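You operate a simulated robot arm through the tools that you are given. There is no shell and no other tool.

Carry out the task below with a simulated two-armed robot. There is one attempt and no reset: what you move stays moved.

## Task
Link the orange headset pack to channel C in slot two, then stand it in the yellow tray.
Fine: switch the dock on, set the dial, press LINK; the dock is off again at the end; the other packs keep their channels. Set down upright: what you pick out.

It is judged by the outcome, as a careful person would: the job done as asked, and still so three seconds after it is handed in. It fails if anything else is knocked over, pushed out of place, dropped, spilled or broken.

## Robot
Two 7-joint arms with two-finger grippers on one trunk that stands fixed in place. Base frame: the origin is at the foot of the trunk, x ahead of it, y to its left, z up. Readings come in m, degrees, newtons and seconds.
The left shoulder is at [0.071, 0.216, 1.321], the right one opposite. With the tool pointing down near the work surface each hand reaches from about 0.16 to 0.84 m from the base axis, measured 20 degrees to its own side. Payload 3.43 kg a hand.
Tool frame (each hand has its own): the origin (TCP) lies between the finger pads and is the grasp point; the fingertips stand 0.02 m ahead of it; z points along the fingers, y is the line along which they close. Largest opening 0.124 m; the body of the gripper starts 0.093 m behind the TCP.
Orientation is told as [roll, pitch, yaw] about the base's x, y, z axes, in that order, counted from this pose: with the fingers straight down and closing along the base's y, the tool's x points along the base's -x, its y along +y and its z along -z.

## Interface
- The arms move only by the tool nudge_tool. It takes "left_targets", "right_targets" or both (then of equal length, played together; a hand with none holds still); each is a list of rows, each a list of 7 numbers: the shift along the base's x, y, z in mm, then the turn, a rotation vector about the base's x, y, z in degrees, then the gripper command, from -1 (fully open) to 1 (shut), values between in proportion. In form: [[tx, ty, tz, ax, ay, az, hand], ...]. A call has 1 to 20 rows; each row is the pose to reach, as a shift and turn from the pose commanded when the call began. Each row takes 0.2 s and may step no farther than 0.05 m and 8.6 degrees from the row before; otherwise, or with a gripper value out of range, the whole call is refused. Where a pose cannot be reached the arm comes as near as it can. A force on the tool above 40 N (or 10 N above the force at the start of the call, whichever is more), or a blocked arm, ends the call early, and 0.2 s more pass. The fingers move at their own pace (about 0.072 m/s each) and stop on an object; they squeeze with about 37 N. The grip force told is the motor's: it shows also when the fingers shut on nothing. Time passes only in rows, and 0.2 s behind the last, so rows that repeat a pose let the fingers close. It gives the time, the measured TCP pose, the force on the tool (base axes), the opening and the grip force at its end, in the units of the frame above (readings bear some noise), with the torque about the TCP (base axes, N m) and any sound that the robot's microphone picked up.
- Cameras (640 x 400 px; columns grow to the right, rows downward): "scene" is now at [0.2031, -0.0381, 1.4874]; the picture's right is [-0.37, -0.93, 0.00], its down [-0.56, 0.22, -0.80] and it looks along [0.74, -0.29, -0.60] (base axes); focal length 315 px, centre (320, 200). "left" rides on the left gripper at [0.082, -0.014, -0.14] in its tool frame; the picture's right is [0.17, 0.99, 0.00], its down [-0.83, 0.14, -0.54] and it looks along [-0.53, 0.09, 0.84] (tool axes); focal length 243 px, centre (320, 200). "right" rides on the right gripper at [0.082, 0.014, -0.14] in its tool frame; the picture's right is [-0.17, 0.99, 0.00], its down [-0.83, -0.14, -0.54] and it looks along [-0.53, -0.09, 0.84] (tool axes); focal length 243 px, centre (320, 200). There is no depth. A picture from a camera that has moved, and an enlarged one, comes with that camera's place and axes in the base frame and with its lens. The place of the scene camera against the robot may be out by one fixed shift of up to 0.025 m in any direction.
- get_image(camera): a new picture of that camera. It takes no simulated time.
- slide_trunk(by): slides the trunk up (or, below 0, down) by that many m; the arms and the scene camera ride with it, the base frame stays. It gives what a move gives, with no picture.
- aim_head(pan, tilt): turns the head with the scene camera to pan (to the left, within 80 degrees either way) and tilt (down, from -29 to 69), counted from straight ahead of the robot. It gives what a move gives.
- close_up(camera, box): a new picture of the part [left, top, right, bottom] of that camera's present view, enlarged. It takes no simulated time.
- job_done(): hands the job in; it is judged then, once.

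Places have to be worked out from the pictures, the camera data and where the tool is seen. Open the grippers and draw the arms clear of the work before you hand the job in, unless the task says otherwise.

The tools are called after "Call:" by a JSON object that holds its "op" and its "data". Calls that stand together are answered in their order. nudge_tool: Moves the arms, as the interface text tells. Its arguments: {"type":"object","properties":{"left_targets":{"type":"array","items":{"type":"array","items":{"type":"number"}}},"right_targets":{"type":"array","items":{"type":"array","items":{"type":"number"}}}},"required":[]} The other tools are called the same way: slide_trunk (by) slides the trunk up or down; aim_head (pan, tilt) turns the head that bears the scene camera; get_image (camera) takes a picture; close_up (camera, box) takes an enlarged picture of a part of a camera's view; job_done () hands the job in.

At the start:

```text
t: 0.0
left_position: [0.3557, -0.0022, 1.2713]
left_ee_rot: [0.0, 0.0, 0.0]
left_force: [0.0, 0.1, -0.1]
left_ft_torque: [0.01, 0.01, 0.0]
left_width: 0.1236
left_gripper_force: 0.0
right_position: [0.4562, -0.4978, 1.2455]
right_ee_rot: [0.1, -0.1, 0.0]
right_force: [0.5, 0.5, 1.2]
right_ft_torque: [-0.02, -0.02, 0.0]
right_width: 0.1239
right_gripper_force: 0.0
trunk travel left (down, up): [-0.475, 0.116]
head pan, tilt: [-21.6, 37.0]
```

scene: 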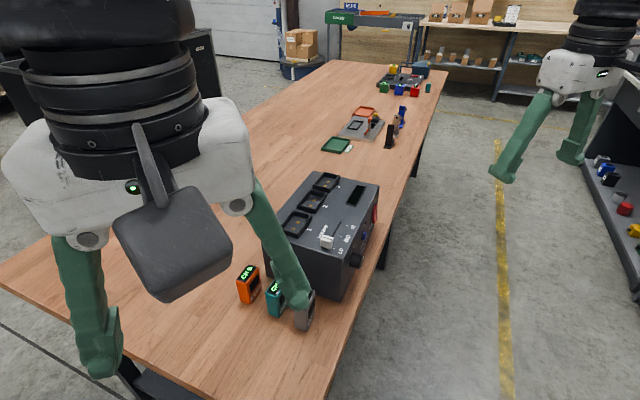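
right: 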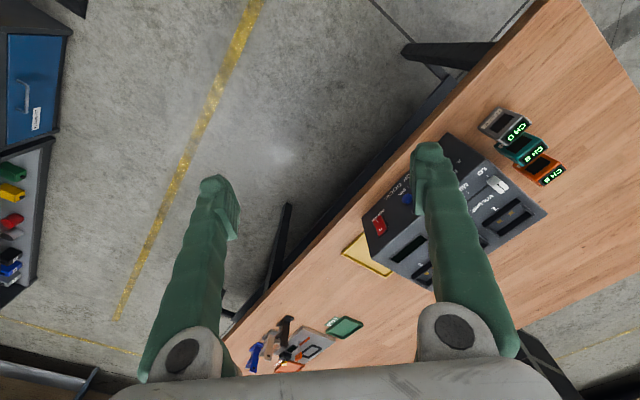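
left: 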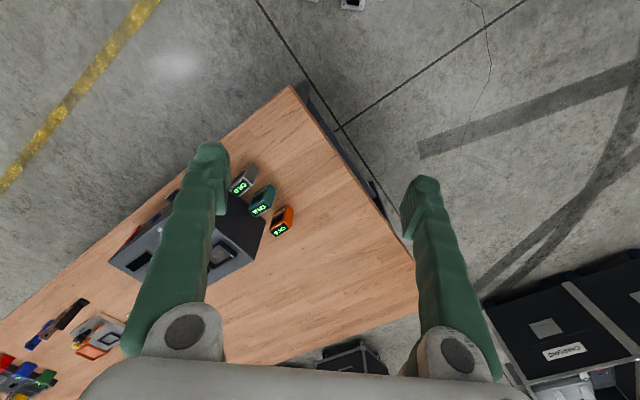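

The left arm blocks part of the scene view. I take close-ups from the cameras to understand the dock, the packs and the tray.

Call:
{"op": "close_up", "data": {"camera": "scene", "box": [220, 150, 420, 340]}}

Call:
{"op": "close_up", "data": {"camera": "right", "box": [330, 90, 580, 300]}}

Call:
{"op": "close_up", "data": {"camera": "left", "box": [90, 130, 310, 300]}}

Call:
{"op": "close_up", "data": {"camera": "scene", "box": [300, 50, 460, 170]}}

```text
2.11 times, centred on (320, 245) of scene
camera zoom: at [0.2031, -0.0381, 1.4874], right [-0.37, -0.93, 0.0], down [-0.56, 0.22, -0.8], along [0.74, -0.29, -0.6], focal length 664 px, centre (320, 105)
```

zoom: 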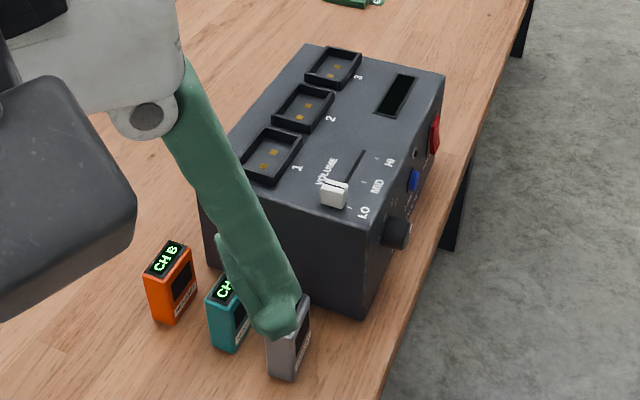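

```text
1.90 times, centred on (455, 195) of right
camera zoom: at [0.3748, -0.4831, 1.385], right [0.17, 0.99, 0.0], down [0.83, -0.14, 0.54], along [0.53, -0.09, -0.84], focal length 462 px, centre (63, 210)
```

zoom: 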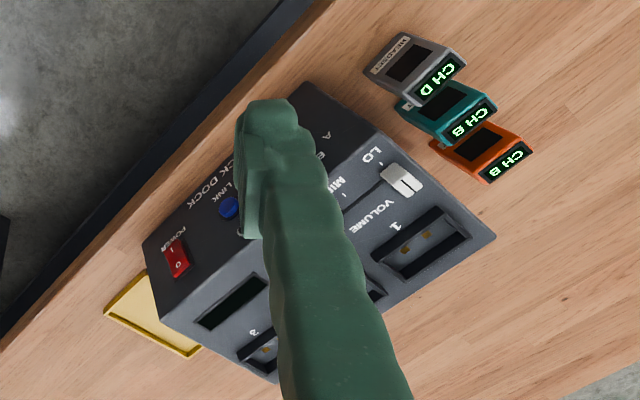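

```text
2.35 times, centred on (200, 215) of left
camera zoom: at [0.2735, -0.0166, 1.4108], right [-0.17, 0.99, 0.0], down [0.83, 0.14, 0.54], along [0.53, 0.09, -0.84], focal length 571 px, centre (602, 165)
```

zoom: 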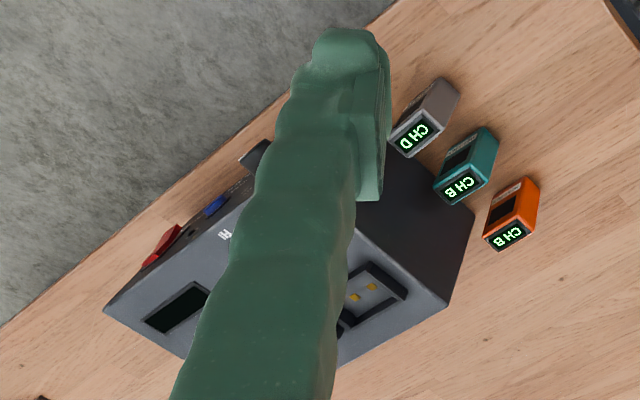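

```text
3.33 times, centred on (380, 110) of scene
camera zoom: at [0.2031, -0.0381, 1.4874], right [-0.37, -0.93, 0.0], down [-0.56, 0.22, -0.8], along [0.74, -0.29, -0.6], focal length 1051 px, centre (120, 500)
```

zoom: 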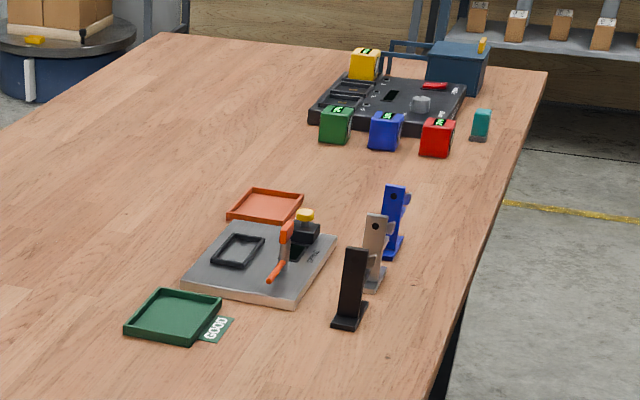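

Triangulating puts the orange pack's top near (0.68, -0.05, 0.94), with its screen showing CH B. I move the left arm aside to its left so the scene camera gets a clear view.

Call:
{"op": "nudge_tool", "data": {"left_targets": [[0, 50, 0, 0, 0, 0, -1], [0, 100, 0, 0, 0, 0, -1], [0, 150, 0, 0, 0, 0, -1], [0, 200, 0, 0, 0, 0, -1], [0, 250, 0, 0, 0, 0, -1], [0, 300, 0, 0, 0, 0, -1], [0, 300, 0, 0, 0, 0, -1]]}}

Call:
{"op": "get_image", "data": {"camera": "scene"}}

Call:
{"op": "close_up", "data": {"camera": "scene", "box": [220, 150, 420, 340]}}

Call:
{"op": "get_image", "data": {"camera": "left"}}

```text
t: 1.6
left_position: [0.3233, 0.2619, 1.2504]
left_ee_rot: [0.1, 0.0, 0.0]
left_force: [0.2, 0.3, 0.4]
left_ft_torque: [0.03, 0.03, -0.01]
left_width: 0.1239
left_gripper_force: 0.0
left hand out of reach, approached as far as the arm can: row 5, 6, 7
right_position: [0.4573, -0.4971, 1.2438]
right_ee_rot: [0.0, 0.0, 0.0]
right_force: [0.2, -0.4, 0.7]
right_ft_torque: [-0.02, -0.01, 0.0]
right_width: 0.1242
right_gripper_force: 0.0
trunk travel left (down, up): [-0.475, 0.116]
head pan, tilt: [-21.6, 37.0]
```

```text
taken
camera scene: at [0.2039, -0.0386, 1.4872], right [-0.37, -0.93, 0.0], down [-0.56, 0.22, -0.8], along [0.74, -0.29, -0.6], focal length 315 px, centre (320, 200)
```

scene: 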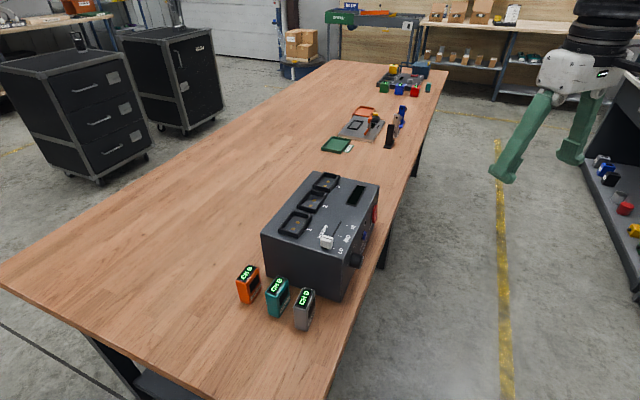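

```text
2.11 times, centred on (320, 245) of scene
camera zoom: at [0.2039, -0.0386, 1.4872], right [-0.37, -0.93, 0.0], down [-0.56, 0.22, -0.8], along [0.74, -0.29, -0.6], focal length 664 px, centre (320, 105)
```

zoom: 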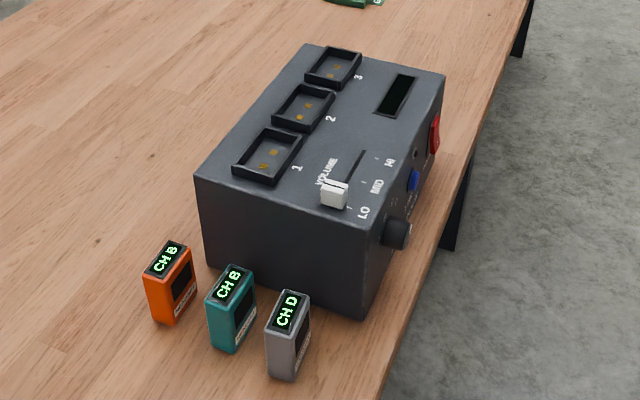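

```text
taken
camera left: at [0.2429, 0.2486, 1.3899], right [-0.17, 0.99, 0.0], down [0.83, 0.14, 0.54], along [0.53, 0.09, -0.84], focal length 243 px, centre (320, 200)
```

left: 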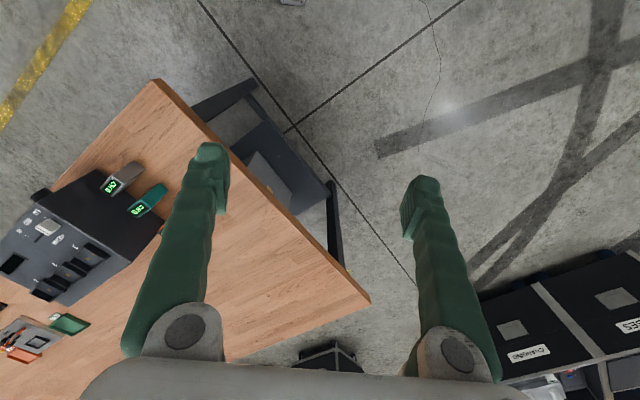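

The scene shows the table running about -43° from the base x-axis, with the dock's control face pointing toward the robot's right rear. I yaw the right hand about 43° so its camera looks squarely at that face.

Call:
{"op": "nudge_tool", "data": {"right_targets": [[0, 0, 0, 0, 0, 8.5, -1], [0, 0, 0, 0, 0, 17, -1], [0, 0, 0, 0, 0, 25.5, -1], [0, 0, 0, 0, 0, 34, -1], [0, 0, 0, 0, 0, 42.5, -1], [0, 0, 0, 0, 0, 42.5, -1]]}}

Call:
{"op": "get_image", "data": {"camera": "right"}}

Call:
{"op": "get_image", "data": {"camera": "scene"}}

```text
t: 3.0
left_position: [0.3248, 0.2641, 1.25]
left_ee_rot: [0.0, 0.0, 0.0]
left_force: [0.1, -0.5, 1.3]
left_ft_torque: [-0.01, -0.03, 0.01]
left_width: 0.1237
left_gripper_force: 0.1
right_position: [0.4556, -0.498, 1.2449]
right_ee_rot: [0.0, 0.0, 42.6]
right_force: [0.3, 0.9, -0.4]
right_ft_torque: [-0.01, 0.01, 0.01]
right_width: 0.1239
right_gripper_force: 0.1
trunk travel left (down, up): [-0.475, 0.116]
head pan, tilt: [-21.6, 37.0]
```

```text
taken
camera right: at [0.3867, -0.5418, 1.3853], right [-0.55, 0.84, 0.0], down [0.71, 0.46, 0.54], along [0.45, 0.29, -0.84], focal length 243 px, centre (320, 200)
```

right: 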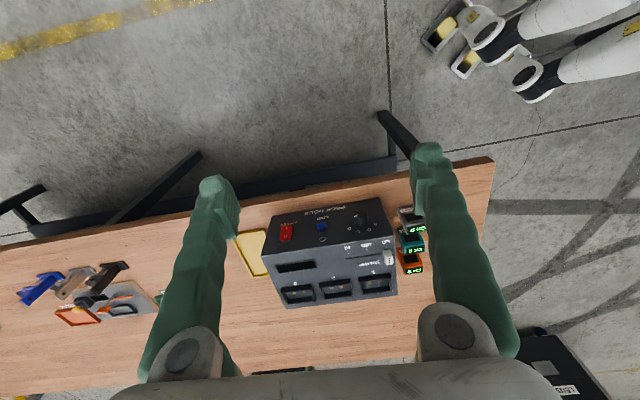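

```text
taken
camera scene: at [0.2031, -0.0381, 1.4874], right [-0.37, -0.93, 0.0], down [-0.56, 0.22, -0.8], along [0.74, -0.29, -0.6], focal length 315 px, centre (320, 200)
```

scene: 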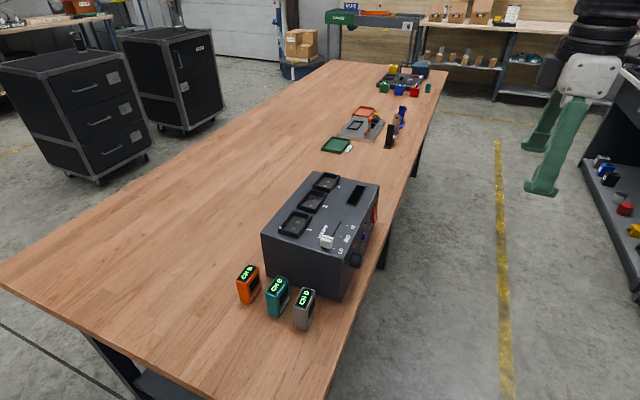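

The dock's control face and the yellow tray are both in the right camera's view. I zoom in to read details.

Call:
{"op": "close_up", "data": {"camera": "right", "box": [225, 190, 435, 320]}}

Call:
{"op": "close_up", "data": {"camera": "right", "box": [260, 195, 380, 270]}}

Call:
{"op": "close_up", "data": {"camera": "scene", "box": [250, 170, 390, 300]}}

```text
3.05 times, centred on (330, 255) of right
camera zoom: at [0.3867, -0.5418, 1.3853], right [-0.55, 0.84, 0.0], down [0.71, 0.46, 0.54], along [0.45, 0.29, -0.84], focal length 739 px, centre (290, 32)
```

zoom: 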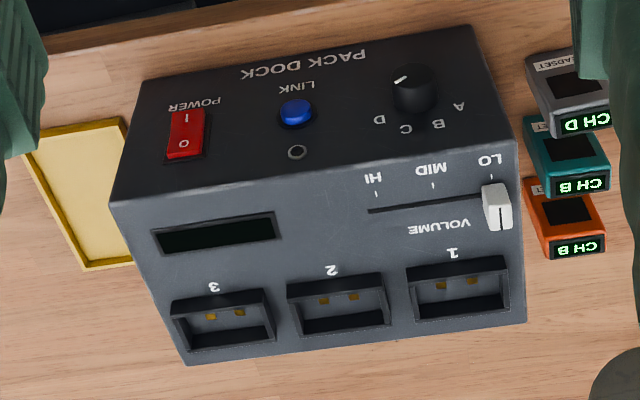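

```text
5.33 times, centred on (320, 232) of right
camera zoom: at [0.3867, -0.5418, 1.3853], right [-0.55, 0.84, 0.0], down [0.71, 0.46, 0.54], along [0.45, 0.29, -0.84], focal length 1294 px, centre (320, 27)
```

zoom: 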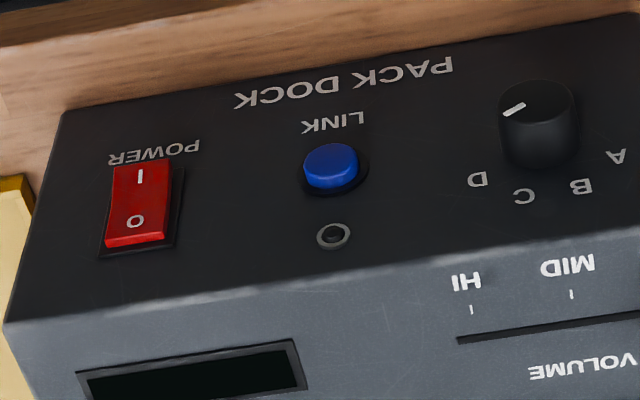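

```text
3.08 times, centred on (320, 235) of scene
camera zoom: at [0.2031, -0.0381, 1.4874], right [-0.37, -0.93, 0.0], down [-0.56, 0.22, -0.8], along [0.74, -0.29, -0.6], focal length 970 px, centre (320, 92)
```

zoom: 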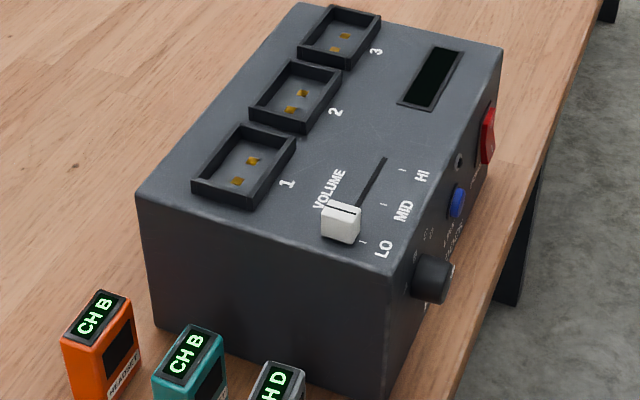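

The dial's white mark points toward D, the rocker is on O, and the tray lies past the far end of the dock. I take a left-camera close-up so I can triangulate the dock accurately.

Call:
{"op": "close_up", "data": {"camera": "left", "box": [0, 160, 180, 310]}}

Call:
{"op": "close_up", "data": {"camera": "right", "box": [360, 200, 440, 280]}}

Call:
{"op": "close_up", "data": {"camera": "right", "box": [220, 215, 290, 285]}}

```text
2.67 times, centred on (90, 235) of left
camera zoom: at [0.2423, 0.2489, 1.3901], right [-0.17, 0.99, 0.0], down [0.83, 0.14, 0.54], along [0.53, 0.09, -0.84], focal length 647 px, centre (933, 107)
```

zoom: 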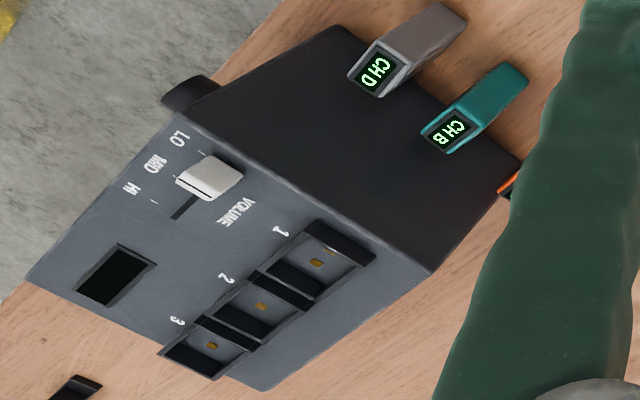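

```text
5.00 times, centred on (400, 240) of right
camera zoom: at [0.3867, -0.5418, 1.3853], right [-0.55, 0.84, 0.0], down [0.71, 0.46, 0.54], along [0.45, 0.29, -0.84], focal length 1213 px, centre (-80, 0)
```

zoom: 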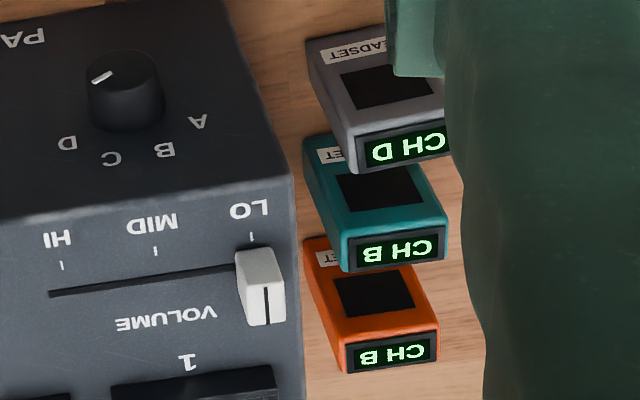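

```text
5.71 times, centred on (255, 250) of right
camera zoom: at [0.3867, -0.5418, 1.3853], right [-0.55, 0.84, 0.0], down [0.71, 0.46, 0.54], along [0.45, 0.29, -0.84], focal length 1386 px, centre (691, -86)
```

zoom: 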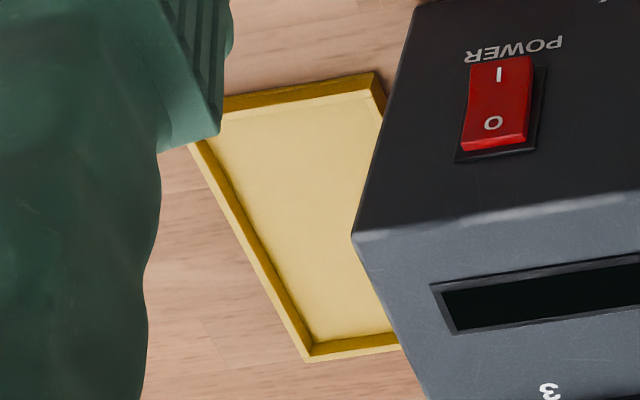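

I've triangulated the dock: corners near (0.719,-0.099), (0.583,-0.233), (0.785,-0.439) and (0.921,-0.301), top z≈1.004, table z≈0.854, long axis at -45.3°. Orange sits at (0.678,-0.050), about 0.05 x 0.024 x 0.08 m. Slot 2 is near (0.786,-0.238) and the tray spans roughly (0.83,-0.44) to (1.03,-0.38). I bring the right hand over the orange pack at yaw -45°, so the fingers close on its thin side.

Call:
{"op": "nudge_tool", "data": {"right_targets": [[18.5, 37.3, -8, 0, 0, -7.3, -1], [37, 74.7, -16, 0, 0, -14.6, -1], [55.5, 112, -24, 0, 0, -22, -1], [74, 149.3, -32, 0, 0, -29.3, -1], [92.5, 186.7, -40, 0, 0, -36.6, -1], [111, 224, -48, 0, 0, -43.9, -1], [129.5, 261.3, -55, 0, 0, -51.3, -0.8], [148, 298.7, -63, 0, 0, -58.6, -0.6], [166.5, 336, -71, 0, 0, -65.9, -0.4], [185, 373.3, -79, 0, 0, -73.2, -0.2], [203.5, 410.7, -87, 0, 0, -80.6, 0], [222, 448, -95, 0, 0, -87.9, 0], [222, 448, -95, 0, 0, -87.9, 0]]}}

Call:
{"op": "get_image", "data": {"camera": "right"}}

Call:
{"op": "get_image", "data": {"camera": "scene"}}

Call:
{"op": "get_image", "data": {"camera": "left"}}

```text
t: 5.8
left_position: [0.3229, 0.2627, 1.2504]
left_ee_rot: [0.1, 0.0, 0.0]
left_force: [-0.1, 0.0, 0.1]
left_ft_torque: [-0.01, -0.03, 0.01]
left_width: 0.124
left_gripper_force: 0.1
right_position: [0.6535, -0.3306, 1.095]
right_ee_rot: [3.6, 1.5, -42.4]
right_force: [0.5, -0.3, 0.2]
right_ft_torque: [-0.04, 0.01, 0.01]
right_width: 0.062
right_gripper_force: 0.1
right hand out of reach, approached as far as the arm can: row 6, 7, 8, 9, 10, 11, 12, 13
trunk travel left (down, up): [-0.475, 0.116]
head pan, tilt: [-21.6, 37.0]
```

```text
taken
camera right: at [0.599, -0.2732, 1.2382], right [0.79, 0.61, 0.06], down [0.51, -0.7, 0.51], along [0.35, -0.37, -0.86], focal length 243 px, centre (320, 200)
```

right: 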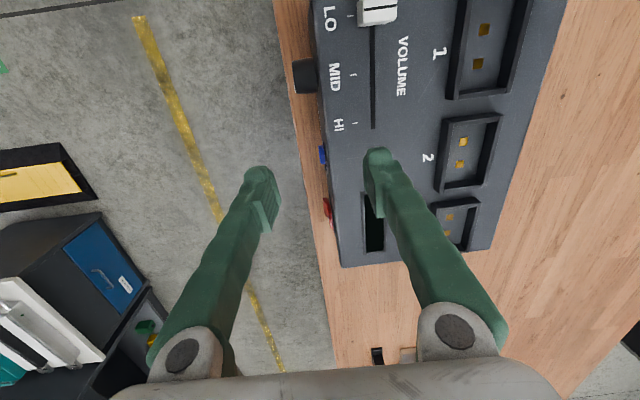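

```text
taken
camera scene: at [0.2022, -0.0376, 1.4876], right [-0.37, -0.93, 0.0], down [-0.56, 0.22, -0.8], along [0.74, -0.29, -0.6], focal length 315 px, centre (320, 200)
```

scene: 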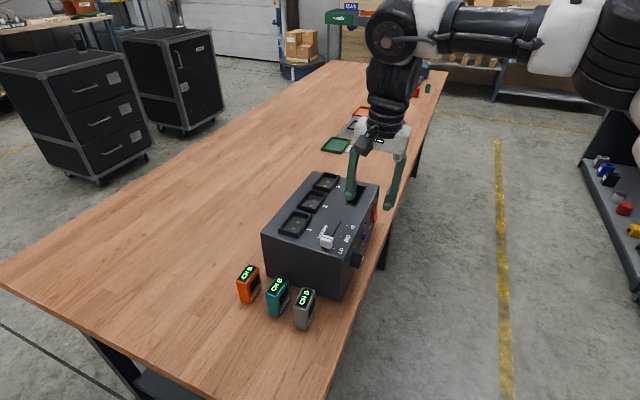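

```text
taken
camera left: at [0.2415, 0.2493, 1.3903], right [-0.17, 0.99, 0.0], down [0.83, 0.14, 0.54], along [0.53, 0.09, -0.84], focal length 243 px, centre (320, 200)
```

left: 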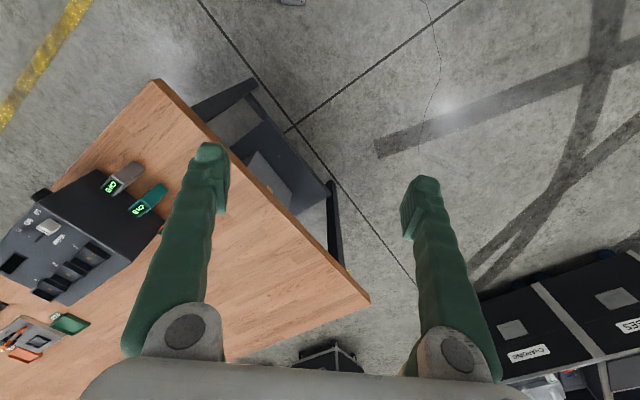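

The right arm could not combine yaw -45° with that position and stopped over the dock. The left arm suits the orange pack better, with the tool leaning along the dock's length, so I back the right hand away, up and to the right, in a small first step to see how targets are counted.

Call:
{"op": "nudge_tool", "data": {"right_targets": [[0, 0, 30, 0, 0, 0, 0], [0, 0, 60, 0, 0, 0, 0]]}}

```text
t: 6.4
left_position: [0.3232, 0.263, 1.2499]
left_ee_rot: [0.0, -0.1, 0.0]
left_force: [-0.5, 0.4, -0.2]
left_ft_torque: [0.0, -0.02, 0.0]
left_width: 0.1239
left_gripper_force: 0.1
right_position: [0.6414, -0.3389, 1.1538]
right_ee_rot: [3.8, 1.5, -42.1]
right_force: [-0.3, 0.6, -0.2]
right_ft_torque: [-0.06, -0.05, 0.01]
right_width: 0.0619
right_gripper_force: 0.0
right hand out of reach, approached as far as the arm can: row 1, 2
trunk travel left (down, up): [-0.475, 0.116]
head pan, tilt: [-21.6, 37.0]
```

Targets are counted from the pose actually reached. I back the right hand out to its earlier clear place, unwinding the yaw.

Call:
{"op": "nudge_tool", "data": {"right_targets": [[-20, -18, 7, 0, 0, 8.5, 0], [-40, -36, 14, 0, 0, 17, 0], [-60, -54, 21, 0, 0, 25.5, 0], [-80, -72, 28, 0, 0, 34, 0], [-100, -90, 35, 0, 0, 42.5, 0], [-120, -108, 42, 0, 0, 51, 0], [-140, -126, 49, 0, 0, 59.5, 0], [-160, -144, 56, 0, 0, 68, 0], [-180, -162, 63, 0, 0, 76.5, 0], [-200, -180, 70, 0, 0, 85, 0], [-200, -180, 70, 0, 0, 85, 0]]}}

```text
t: 8.8
left_position: [0.3253, 0.2633, 1.2497]
left_ee_rot: [0.0, -0.1, 0.0]
left_force: [0.8, -0.1, -0.1]
left_ft_torque: [0.03, 0.02, -0.01]
left_width: 0.1241
left_gripper_force: 0.0
right_position: [0.4438, -0.5204, 1.2248]
right_ee_rot: [3.6, 1.6, 42.6]
right_force: [-1.1, -0.1, -0.4]
right_ft_torque: [-0.02, 0.02, -0.01]
right_width: 0.0619
right_gripper_force: 0.1
trunk travel left (down, up): [-0.475, 0.116]
head pan, tilt: [-21.6, 37.0]
```

The right hand is clear again. Now I bring the left hand toward the orange pack while yawing to -45°.

Call:
{"op": "nudge_tool", "data": {"left_targets": [[30.5, -26, -5.5, 0, 0, -5.03, -1], [61, -52, -11, 0, 0, -10.07, -1], [91.5, -78, -16.5, 0, 0, -15.1, -1], [122, -103.5, -22, 0, 0, -20.1, -1], [152.5, -129.5, -27.5, 0, 0, -25.2, -1], [183, -155, -33, 0, 0, -30.2, -1], [214, -181, -39, 0, 0, -35.2, -1], [244, -207, -44, 0, 0, -40.3, -1], [275, -233, -50, 0, 0, -45.3, -1], [275, -233, -50, 0, 0, -45.3, -1]]}}

Call:
{"op": "get_image", "data": {"camera": "left"}}

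```text
t: 10.9
left_position: [0.3786, -0.1213, 1.2689]
left_ee_rot: [-22.5, 4.3, -41.5]
left_force: [0.0, 1.3, -0.8]
left_ft_torque: [-0.07, -0.01, 0.02]
left_width: 0.124
left_gripper_force: 0.0
left hand out of reach, approached as far as the arm can: row 1, 2, 3, 4, 5, 6, 7, 8, 9, 10
right_position: [0.4424, -0.5155, 1.2254]
right_ee_rot: [3.4, 1.6, 42.6]
right_force: [-0.7, 0.3, 0.5]
right_ft_torque: [-0.07, -0.02, 0.02]
right_width: 0.062
right_gripper_force: 0.1
trunk travel left (down, up): [-0.475, 0.116]
head pan, tilt: [-21.6, 37.0]
stopped in row 10 (left hand): the arm was blocked; the commanded pose is now the measured one
```

```text
taken
camera left: at [0.3519, -0.0427, 1.4089], right [0.46, 0.81, -0.36], down [0.87, -0.32, 0.38], along [0.19, -0.49, -0.85], focal length 243 px, centre (320, 200)
```

left: 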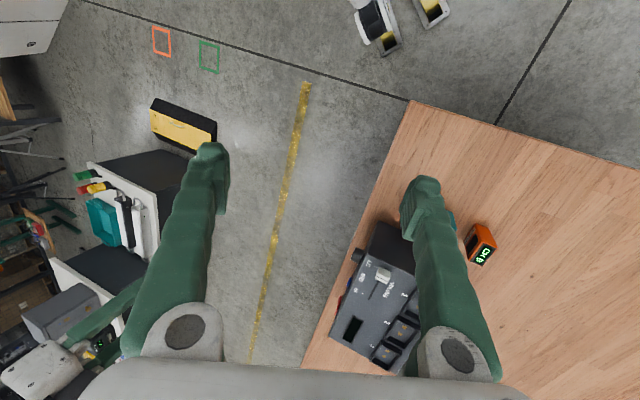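

The left arm wandered toward a joint limit and got blocked. I check the scene before untangling it.

Call:
{"op": "get_image", "data": {"camera": "scene"}}

Call:
{"op": "get_image", "data": {"camera": "right"}}

```text
taken
camera scene: at [0.2033, -0.0326, 1.4874], right [-0.37, -0.93, 0.0], down [-0.56, 0.22, -0.8], along [0.74, -0.3, -0.6], focal length 315 px, centre (320, 200)
```

scene: 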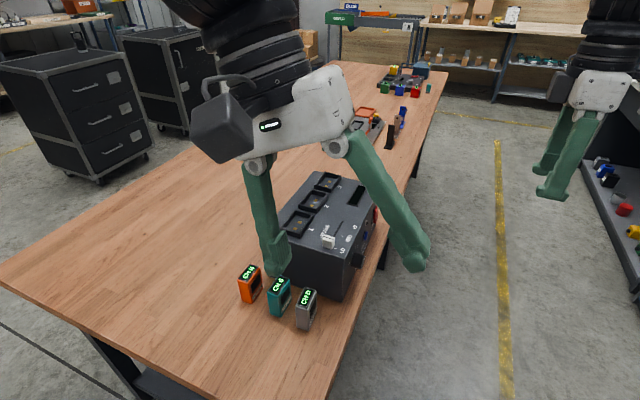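

```text
taken
camera right: at [0.3824, -0.5639, 1.3686], right [-0.54, 0.84, 0.05], down [0.74, 0.45, 0.51], along [0.4, 0.31, -0.86], focal length 243 px, centre (320, 200)
```

right: 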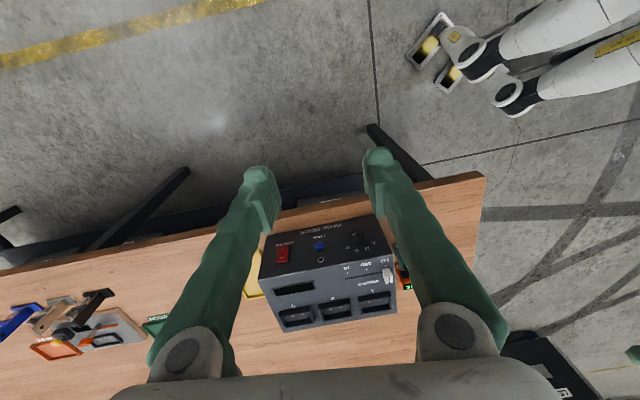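

The left hand hangs close in front of the head, tilted about 22°. I move it outward and to the left over the table while straightening the tilt.

Call:
{"op": "nudge_tool", "data": {"left_targets": [[25, 15, 0, 1.7, -2.3, -0.4, -1], [50, 35, 0, 3.5, -4.6, -0.8, -1], [80, 60, -10, 5.2, -6.8, -1.1, -1], [110, 85, -20, 6.9, -9.1, -1.5, -1], [140, 110, -30, 8.6, -11.4, -1.9, -1], [165, 135, -45, 10.4, -13.7, -2.3, -1], [190, 155, -60, 12.1, -15.9, -2.6, -1], [210, 171, -70, 13.8, -18.2, -3, -1], [210, 171, -70, 13.8, -18.2, -3, -1]]}}

Call:
{"op": "get_image", "data": {"camera": "left"}}

Call:
{"op": "get_image", "data": {"camera": "scene"}}

```text
t: 11.6
left_position: [0.4935, -0.0929, 1.3131]
left_ee_rot: [-22.6, -2.0, -37.9]
left_force: [-0.3, 0.8, 0.0]
left_ft_torque: [-0.07, -0.01, -0.02]
left_width: 0.1239
left_gripper_force: 0.0
left hand out of reach, approached as far as the arm can: row 1, 2, 3
right_position: [0.4436, -0.5171, 1.2243]
right_ee_rot: [3.6, 1.8, 42.6]
right_force: [0.2, 1.0, 0.1]
right_ft_torque: [-0.06, 0.02, 0.01]
right_width: 0.062
right_gripper_force: 0.0
trunk travel left (down, up): [-0.475, 0.116]
head pan, tilt: [-21.6, 37.0]
stopped in row 3 (left hand): the arm was blocked; the commanded pose is now the measured one
```

```text
taken
camera left: at [0.4509, -0.0075, 1.4453], right [0.44, 0.81, -0.39], down [0.85, -0.23, 0.47], along [0.29, -0.53, -0.79], focal length 243 px, centre (320, 200)
```

left: 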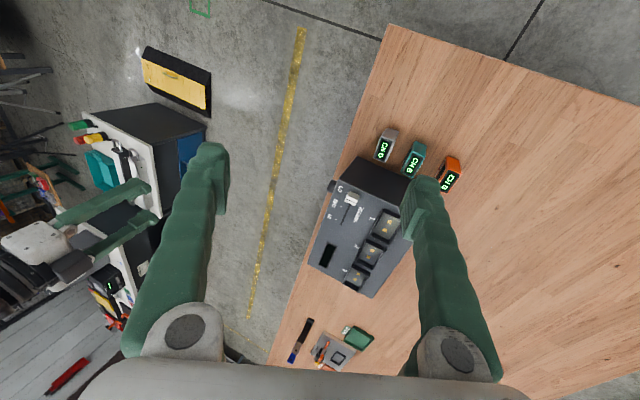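

```text
taken
camera scene: at [0.2043, -0.0345, 1.4873], right [-0.37, -0.93, 0.0], down [-0.56, 0.22, -0.8], along [0.74, -0.3, -0.6], focal length 315 px, centre (320, 200)
```

scene: 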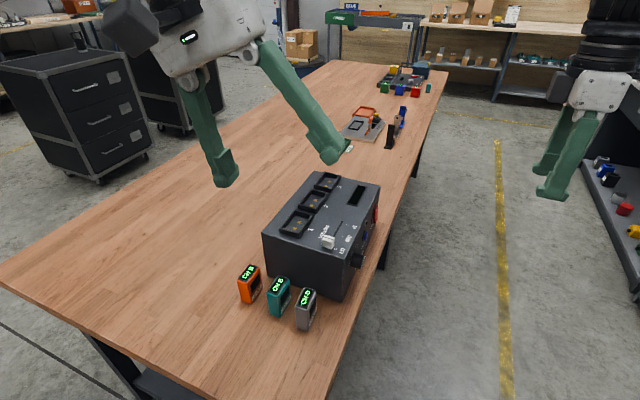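

The left hand is now farther out but was blocked again, probably at a joint limit. I try simple translation with a little rotation correction and watch how it responds.

Call:
{"op": "nudge_tool", "data": {"left_targets": [[20, 20, -20, 0, 0, 0, -1], [40, 40, -40, 0, 0, 0, -1], [60, 60, -60, 0, 0, 0, -1], [60, 60, -60, 0, 0, 0, -1]]}}

```text
t: 12.6
left_position: [0.5437, -0.06, 1.2729]
left_ee_rot: [-22.6, -1.8, -38.0]
left_force: [-0.1, -0.4, -0.1]
left_ft_torque: [-0.01, 0.01, 0.0]
left_width: 0.1239
left_gripper_force: 0.1
left hand out of reach, approached as far as the arm can: row 3, 4
right_position: [0.4424, -0.519, 1.2228]
right_ee_rot: [3.6, 1.6, 42.6]
right_force: [-0.6, 0.7, -0.4]
right_ft_torque: [-0.05, -0.01, 0.0]
right_width: 0.0621
right_gripper_force: 0.0
trunk travel left (down, up): [-0.475, 0.116]
head pan, tilt: [-21.6, 37.0]
```

Both arms fail mainly when the hand is high, close to shoulder height, while they reach well about 0.45 m below the shoulder. I raise the trunk, which leaves room to work lower relative to the shoulders.

Call:
{"op": "slide_trunk", "data": {"by": 0.11}}

```text
t: 14.0
left_position: [0.4788, -0.0607, 1.5277]
left_ee_rot: [-12.3, -14.7, -39.2]
left_force: [1.2, -0.5, 1.2]
left_ft_torque: [-0.01, 0.0, -0.03]
left_width: 0.124
left_gripper_force: 0.0
right_position: [0.442, -0.5209, 1.3321]
right_ee_rot: [3.7, 1.8, 42.5]
right_force: [-0.5, -0.1, 0.1]
right_ft_torque: [0.02, 0.02, 0.01]
right_width: 0.0622
right_gripper_force: 0.0
trunk travel left (down, up): [-0.585, 0.006]
head pan, tilt: [-21.6, 37.0]
```

The left hand rose more than the trunk, so its joints were still settling. I lower it gently well away from objects, keeping its orientation for now.

Call:
{"op": "nudge_tool", "data": {"left_targets": [[5, 10, -40, 0, 0, 0, -1], [10, 20, -80, 0, 0, 0, -1], [15, 30, -120, 0, 0, 0, -1], [20, 40, -160, 0, 0, 0, -1], [25, 50, -200, 0, 0, 0, -1], [30, 60, -240, 0, 0, 0, -1], [30, 60, -280, 0, 0, 0, -1], [30, 60, -280, 0, 0, 0, -1]]}}

Call:
{"op": "get_image", "data": {"camera": "scene"}}

```text
t: 15.3
left_position: [0.4615, -0.0916, 1.433]
left_ee_rot: [-18.9, -20.5, -33.5]
left_force: [-0.2, 0.0, -0.3]
left_ft_torque: [0.01, 0.04, -0.02]
left_width: 0.1241
left_gripper_force: 0.1
left hand out of reach, approached as far as the arm can: row 1, 2, 3, 4, 5, 6
right_position: [0.4419, -0.5206, 1.3323]
right_ee_rot: [3.7, 1.7, 42.6]
right_force: [0.9, -0.1, -0.9]
right_ft_torque: [-0.02, -0.01, -0.03]
right_width: 0.0621
right_gripper_force: 0.0
trunk travel left (down, up): [-0.585, 0.006]
head pan, tilt: [-21.6, 37.0]
stopped in row 6 (left hand): the arm was blocked; the commanded pose is now the measured one
```

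```text
taken
camera scene: at [0.1103, -0.038, 1.6132], right [-0.37, -0.93, 0.0], down [-0.56, 0.22, -0.8], along [0.74, -0.29, -0.6], focal length 315 px, centre (320, 200)
```

scene: 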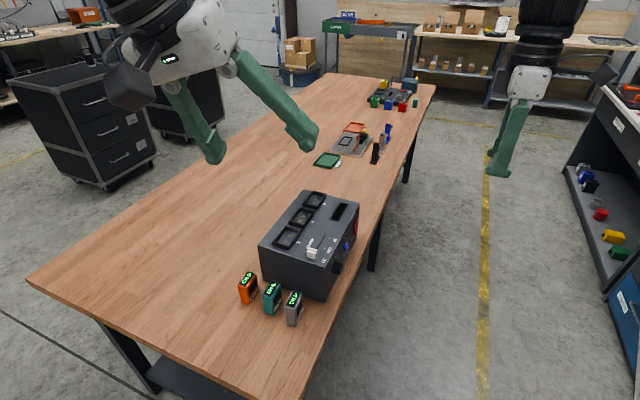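

The left arm is caught in an awkward posture. I bring it back toward its starting pose, unwinding the rotation to zero, so it regains its original configuration.

Call:
{"op": "nudge_tool", "data": {"left_targets": [[-5, 15, 0, 4, 2.4, 6, -1], [-15, 30, -5, 8, 4.8, 12, -1], [-30, 45, -10, 12, 7.1, 18.1, -1], [-50, 60, -20, 16, 9.5, 24.1, -1], [-70, 75, -30, 20.1, 11.9, 30.2, -1], [-90, 90, -45, 24.1, 14.3, 36.2, -1], [-90, 90, -45, 24.1, 14.3, 36.2, -1]]}}

Call:
{"op": "get_image", "data": {"camera": "scene"}}

```text
t: 16.9
left_position: [0.374, 0.0012, 1.389]
left_ee_rot: [-0.8, 0.7, 0.9]
left_force: [-0.5, -0.3, 0.6]
left_ft_torque: [0.01, 0.0, -0.01]
left_width: 0.124
left_gripper_force: 0.0
right_position: [0.4414, -0.5209, 1.3349]
right_ee_rot: [3.6, 1.5, 42.6]
right_force: [0.3, -0.4, 0.3]
right_ft_torque: [0.01, 0.01, -0.02]
right_width: 0.0623
right_gripper_force: 0.0
trunk travel left (down, up): [-0.585, 0.006]
head pan, tilt: [-21.6, 37.0]
```

```text
taken
camera scene: at [0.1095, -0.0381, 1.6133], right [-0.37, -0.93, 0.0], down [-0.56, 0.22, -0.8], along [0.74, -0.29, -0.6], focal length 315 px, centre (320, 200)
```

scene: 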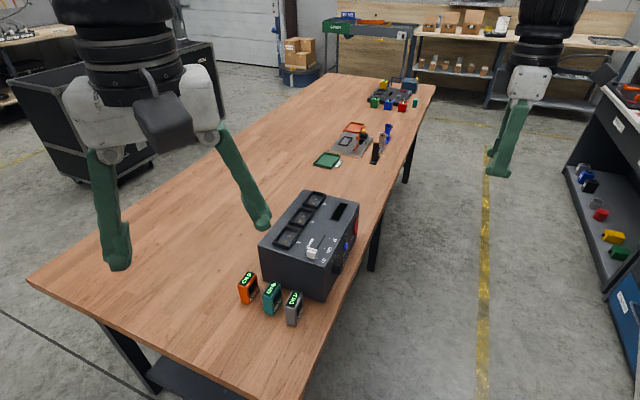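

The left arm is back in its good posture. I first move it forward and down with no turning, over the free tabletop left of the packs.

Call:
{"op": "nudge_tool", "data": {"left_targets": [[25, 5, -25, 0, 0, 0, -1], [50, 10, -50, 0, 0, 0, -1], [75, 15, -75, 0, 0, 0, -1], [100, 20, -100, 0, 0, 0, -1], [125, 25, -125, 0, 0, 0, -1], [150, 30, -150, 0, 0, 0, -1], [175, 35, -175, 0, 0, 0, -1], [200, 40, -200, 0, 0, 0, -1], [225, 45, -225, 0, 0, 0, -1], [225, 45, -225, 0, 0, 0, -1]]}}

Call:
{"op": "get_image", "data": {"camera": "left"}}

```text
t: 19.1
left_position: [0.5561, 0.0232, 1.1641]
left_ee_rot: [-0.1, 0.1, 0.0]
left_force: [0.4, 0.0, 0.8]
left_ft_torque: [0.02, 0.02, 0.01]
left_width: 0.124
left_gripper_force: 0.0
left hand out of reach, approached as far as the arm can: row 8, 9, 10
right_position: [0.4411, -0.5216, 1.3344]
right_ee_rot: [3.5, 1.5, 42.6]
right_force: [0.4, 0.3, 0.6]
right_ft_torque: [-0.01, 0.01, 0.02]
right_width: 0.062
right_gripper_force: 0.1
trunk travel left (down, up): [-0.585, 0.006]
head pan, tilt: [-21.6, 37.0]
```

```text
taken
camera left: at [0.4748, 0.0104, 1.3046], right [-0.16, 0.99, 0.0], down [0.83, 0.14, 0.54], along [0.53, 0.09, -0.84], focal length 243 px, centre (320, 200)
```

left: 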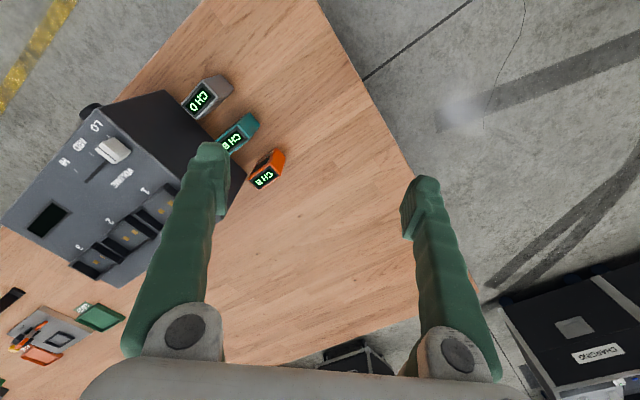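

Working out the likely wrist limits, the left arm at this reach prefers a negative yaw, since its forearm heads right-forward. I yaw it to -45° here at a safe height and see whether it is reachable.

Call:
{"op": "nudge_tool", "data": {"left_targets": [[0, 0, 0, 0, 0, -7.5, -1], [0, 0, 0, 0, 0, -15, -1], [0, 0, 0, 0, 0, -22.5, -1], [0, 0, 0, 0, 0, -30, -1], [0, 0, 0, 0, 0, -37.5, -1], [0, 0, 0, 0, 0, -45.3, -1], [0, 0, 0, 0, 0, -45.3, -1]]}}

Call:
{"op": "get_image", "data": {"camera": "scene"}}

```text
t: 20.0
left_position: [0.4472, 0.0008, 1.1317]
left_ee_rot: [-7.4, 8.1, -16.0]
left_force: [0.2, 0.5, 0.7]
left_ft_torque: [0.01, 0.01, 0.02]
left_width: 0.124
left_gripper_force: 0.0
left hand out of reach, approached as far as the arm can: row 1, 2, 3, 4
right_position: [0.4425, -0.5198, 1.3338]
right_ee_rot: [3.6, 1.6, 42.6]
right_force: [1.0, 0.1, -0.4]
right_ft_torque: [-0.01, -0.02, -0.02]
right_width: 0.0621
right_gripper_force: 0.0
trunk travel left (down, up): [-0.585, 0.006]
head pan, tilt: [-21.6, 37.0]
stopped in row 4 (left hand): the arm was blocked; the commanded pose is now the measured one
```

```text
taken
camera scene: at [0.1095, -0.038, 1.6133], right [-0.37, -0.93, 0.0], down [-0.56, 0.22, -0.8], along [0.74, -0.29, -0.6], focal length 315 px, centre (320, 200)
```

scene: 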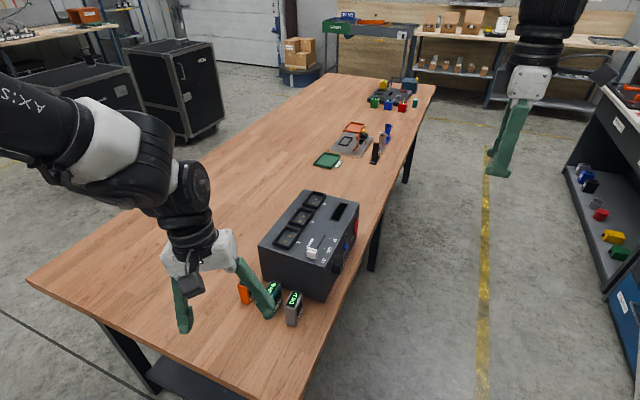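

The left wrist does not like tool-down with negative yaw, but pointing the tool along its forearm, leaning about 45° toward the dock's length, should be natural and keeps the pads flat on the pack's thin sides. I rotate it toward that pose while moving outward.

Call:
{"op": "nudge_tool", "data": {"left_targets": [[10, 6, 5, -2.6, -6.2, -3.1, -1], [25, 12, 10, -5.2, -12.4, -6.2, -1], [40, 18, 10, -7.9, -18.7, -9.3, -1], [60, 24, 10, -10.5, -24.9, -12.3, -1], [80, 30, 10, -13.1, -31.1, -15.4, -1], [100, 36, 5, -15.7, -37.3, -18.5, -1], [115, 42, 0, -18.4, -43.6, -21.6, -1], [133, 49, 0, -21, -49.8, -24.7, -1], [133, 49, 0, -21, -49.8, -24.7, -1]]}}

Call:
{"op": "get_image", "data": {"camera": "scene"}}

```text
t: 20.9
left_position: [0.4113, -0.0135, 1.1076]
left_ee_rot: [-13.4, -5.0, -18.3]
left_force: [0.2, 0.1, -0.1]
left_ft_torque: [-0.03, -0.01, -0.01]
left_width: 0.124
left_gripper_force: 0.0
left hand out of reach, approached as far as the arm can: row 1, 2, 3, 4
right_position: [0.4427, -0.5209, 1.3346]
right_ee_rot: [3.7, 1.5, 42.5]
right_force: [0.1, 0.1, 0.0]
right_ft_torque: [-0.04, 0.0, -0.03]
right_width: 0.0622
right_gripper_force: 0.1
trunk travel left (down, up): [-0.585, 0.006]
head pan, tilt: [-21.6, 37.0]
stopped in row 4 (left hand): the arm was blocked; the commanded pose is now the measured one
```

```text
taken
camera scene: at [0.1096, -0.0377, 1.6133], right [-0.37, -0.93, 0.0], down [-0.56, 0.22, -0.8], along [0.74, -0.29, -0.6], focal length 315 px, centre (320, 200)
```

scene: 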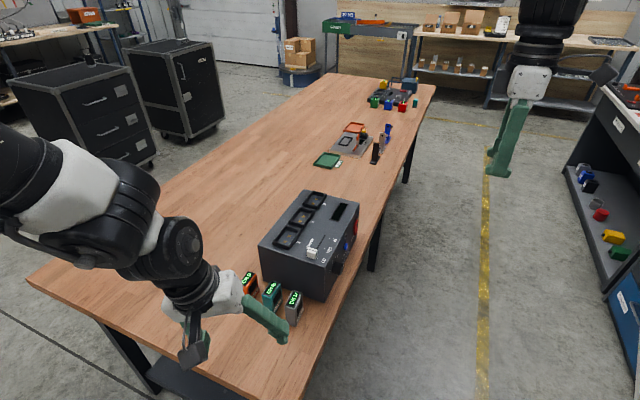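

The arm is near a limit again. The camera data show that raising the trunk also carried the shoulders about 0.09 m backward, which costs reach. I straighten the left hand and then lower the trunk back and beyond.

Call:
{"op": "nudge_tool", "data": {"left_targets": [[-5, 5, 25, 3.5, 0.7, 4.7, -1], [-5, 10, 50, 7.0, 1.4, 9.4, -1], [-5, 15, 80, 10.6, 2.1, 14.1, -1], [-10, 20, 110, 14.1, 2.8, 18.8, -1], [-15, 20, 140, 14.1, 2.8, 18.8, -1], [-15, 20, 140, 14.1, 2.8, 18.8, -1]]}}

Call:
{"op": "slide_trunk", "data": {"by": -0.11}}

Call:
{"op": "get_image", "data": {"camera": "scene"}}

```text
t: 21.9
left_position: [0.4355, 0.0943, 1.1768]
left_ee_rot: [6.0, -0.4, 6.1]
left_force: [0.5, 0.2, 0.2]
left_ft_torque: [0.01, 0.02, 0.01]
left_width: 0.1239
left_gripper_force: 0.1
right_position: [0.4415, -0.5209, 1.3346]
right_ee_rot: [3.5, 1.5, 42.6]
right_force: [-0.7, -0.1, 0.5]
right_ft_torque: [0.0, -0.02, 0.0]
right_width: 0.0619
right_gripper_force: 0.1
trunk travel left (down, up): [-0.585, 0.006]
head pan, tilt: [-21.6, 37.0]
stopped in row 4 (left hand): the arm was blocked; the commanded pose is now the measured one
```

```text
t: 23.3
left_position: [0.4353, 0.0914, 1.0677]
left_ee_rot: [6.2, -0.4, 6.0]
left_force: [-0.3, -0.7, 0.4]
left_ft_torque: [-0.03, 0.01, 0.03]
left_width: 0.124
left_gripper_force: 0.1
right_position: [0.443, -0.5207, 1.2235]
right_ee_rot: [3.5, 1.6, 42.6]
right_force: [0.1, 0.4, -0.2]
right_ft_torque: [-0.02, 0.0, 0.0]
right_width: 0.062
right_gripper_force: 0.0
trunk travel left (down, up): [-0.475, 0.116]
head pan, tilt: [-21.6, 37.0]
```

```text
taken
camera scene: at [0.2027, -0.0378, 1.4875], right [-0.37, -0.93, 0.0], down [-0.56, 0.22, -0.8], along [0.74, -0.29, -0.6], focal length 315 px, centre (320, 200)
```

scene: 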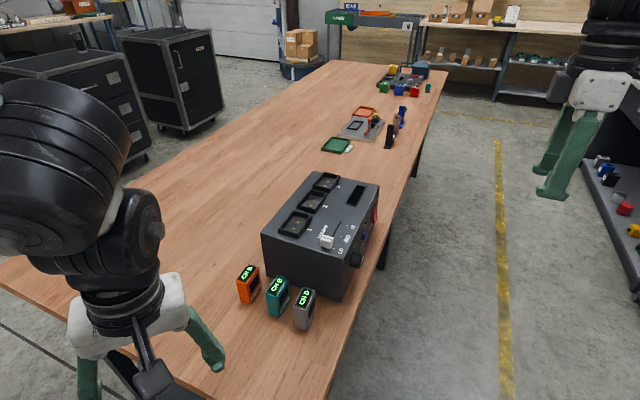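

The trunk is back and the left hand is settled at (0.435, 0.091, 1.068). I turn more slowly this time, testing yaw toward -30° in small steps.

Call:
{"op": "nudge_tool", "data": {"left_targets": [[0, 0, 0, -1, 0, -3, -1], [0, 0, 0, -2, 0, -6, -1], [0, 0, 0, -3, 0, -9, -1], [0, 0, 0, -4, 0, -12, -1], [0, 0, 0, -5, 0, -15, -1], [0, 0, 0, -6, 0, -18, -1], [0, 0, 0, -6, 0, -21, -1], [0, 0, 0, -6, 0, -24, -1], [0, 0, 0, -6, 0, -27, -1], [0, 0, 0, -6, 0, -30, -1], [0, 0, 0, -6, 0, -30, -1], [0, 0, 0, -6, 0, -30, -1]]}}

Call:
{"op": "get_image", "data": {"camera": "scene"}}

```text
t: 26.1
left_position: [0.4421, 0.0607, 1.0707]
left_ee_rot: [-5.0, -4.0, -18.7]
left_force: [-0.4, -0.2, 0.2]
left_ft_torque: [0.03, -0.01, 0.02]
left_width: 0.1239
left_gripper_force: 0.0
left hand out of reach, approached as far as the arm can: row 9, 10, 11, 12
right_position: [0.4419, -0.5212, 1.2234]
right_ee_rot: [3.6, 1.6, 42.6]
right_force: [-0.6, 0.4, -0.9]
right_ft_torque: [0.02, -0.01, 0.0]
right_width: 0.0619
right_gripper_force: 0.0
trunk travel left (down, up): [-0.475, 0.116]
head pan, tilt: [-21.6, 37.0]
stopped in row 12 (left hand): the arm was blocked; the commanded pose is now the measured one
```

```text
taken
camera scene: at [0.2032, -0.038, 1.4874], right [-0.37, -0.93, 0.0], down [-0.56, 0.22, -0.8], along [0.74, -0.29, -0.6], focal length 315 px, centre (320, 200)
```

scene: 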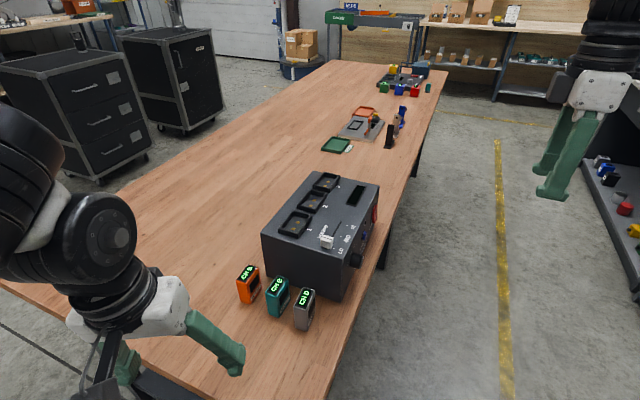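

Negative yaw stops at about -19° for the left hand. Since the gripper is symmetric, yaw +135° gives the same grip with the camera on top when leaning, so I test turning the left hand the positive way.

Call:
{"op": "nudge_tool", "data": {"left_targets": [[0, 3, 3, 1, 0.7, 6, -1], [0, 6, 6, 2, 1.3, 12, -1], [0, 9, 9, 3, 2, 18, -1], [0, 12, 12, 3, 2, 24, -1], [0, 15, 15, 3, 2, 30, -1], [0, 18, 18, 3, 2, 36, -1], [0, 21, 21, 3, 2, 42, -1], [0, 24, 24, 3, 2, 48, -1], [0, 27, 27, 3, 2, 54, -1], [0, 30, 30, 3, 2, 60, -1], [0, 30, 30, 3, 2, 60, -1]]}}

Call:
{"op": "get_image", "data": {"camera": "scene"}}

```text
t: 28.5
left_position: [0.4403, 0.0918, 1.0979]
left_ee_rot: [-1.6, -2.6, 40.7]
left_force: [-0.1, 0.0, -0.2]
left_ft_torque: [0.03, -0.02, -0.01]
left_width: 0.1241
left_gripper_force: 0.1
right_position: [0.4425, -0.5207, 1.2238]
right_ee_rot: [3.6, 1.5, 42.6]
right_force: [-0.1, -0.6, -0.4]
right_ft_torque: [0.0, -0.02, 0.0]
right_width: 0.0619
right_gripper_force: 0.1
trunk travel left (down, up): [-0.475, 0.116]
head pan, tilt: [-21.6, 37.0]
```

```text
taken
camera scene: at [0.203, -0.0383, 1.4874], right [-0.37, -0.93, 0.0], down [-0.56, 0.22, -0.8], along [0.74, -0.29, -0.6], focal length 315 px, centre (320, 200)
```

scene: 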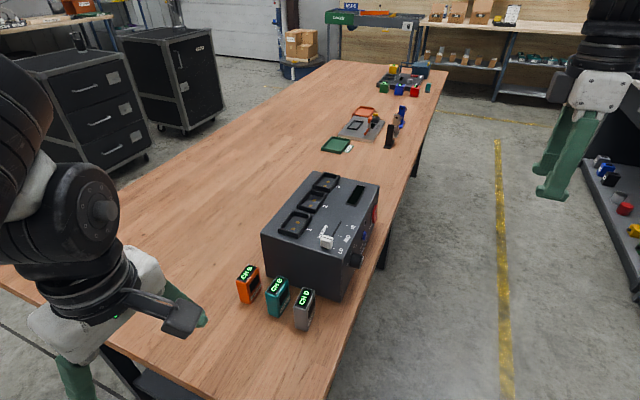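

Positive yaw works cleanly, with only the last joint turning. I continue on to about +135°.

Call:
{"op": "nudge_tool", "data": {"left_targets": [[0, 0, 4, 0.5, 0, 8, -1], [0, 0, 8, 1, 0, 16, -1], [0, 0, 12, 1, 0, 24, -1], [0, 0, 16, 1, 0, 32, -1], [0, 0, 20, 1, 0, 40, -1], [0, 0, 20, 1, 0, 48, -1], [0, 0, 20, 1, 0, 56, -1], [0, 0, 20, 1, 0, 64, -1], [0, 0, 20, 1, 0, 72, -1], [0, 0, 20, 1, 0, 80, -1], [0, 0, 20, 1, 0, 88, -1], [0, 0, 20, 1, 0, 94, -1], [0, 0, 20, 1, 0, 94, -1]]}}

Call:
{"op": "get_image", "data": {"camera": "scene"}}

Call:
{"op": "get_image", "data": {"camera": "left"}}

```text
t: 31.3
left_position: [0.4416, 0.0914, 1.1182]
left_ee_rot: [-1.6, -3.5, 134.7]
left_force: [-0.4, 0.5, -0.6]
left_ft_torque: [0.01, 0.02, -0.02]
left_width: 0.1241
left_gripper_force: 0.1
right_position: [0.4427, -0.5203, 1.2228]
right_ee_rot: [3.6, 1.5, 42.6]
right_force: [0.2, -0.2, -0.2]
right_ft_torque: [0.05, -0.01, -0.03]
right_width: 0.0623
right_gripper_force: 0.0
trunk travel left (down, up): [-0.475, 0.116]
head pan, tilt: [-21.6, 37.0]
```

```text
taken
camera scene: at [0.2031, -0.0381, 1.4874], right [-0.37, -0.93, 0.0], down [-0.56, 0.22, -0.8], along [0.74, -0.29, -0.6], focal length 315 px, centre (320, 200)
```

scene: 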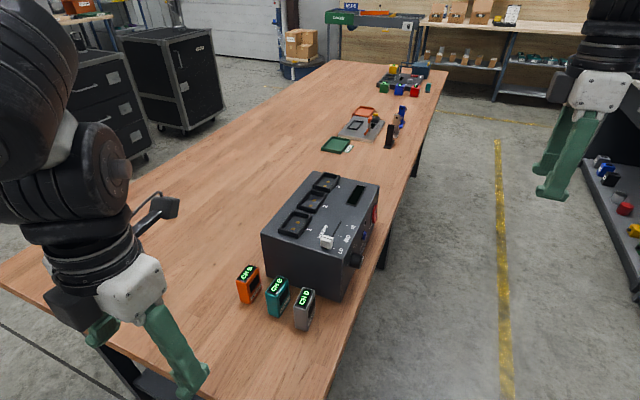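

```text
taken
camera left: at [0.5131, 0.0336, 1.2537], right [-0.58, -0.81, -0.04], down [-0.67, 0.46, 0.58], along [-0.46, 0.37, -0.81], focal length 243 px, centre (320, 200)
```

left: 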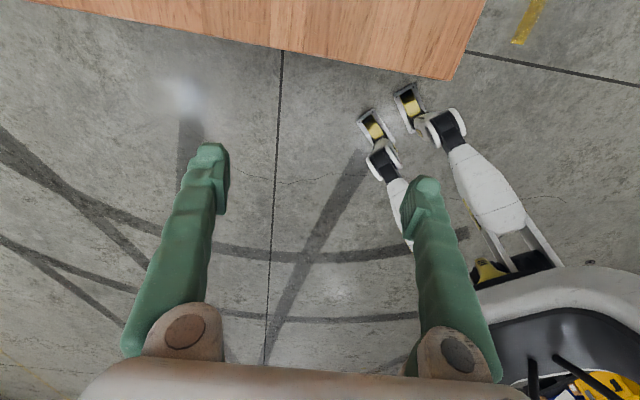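

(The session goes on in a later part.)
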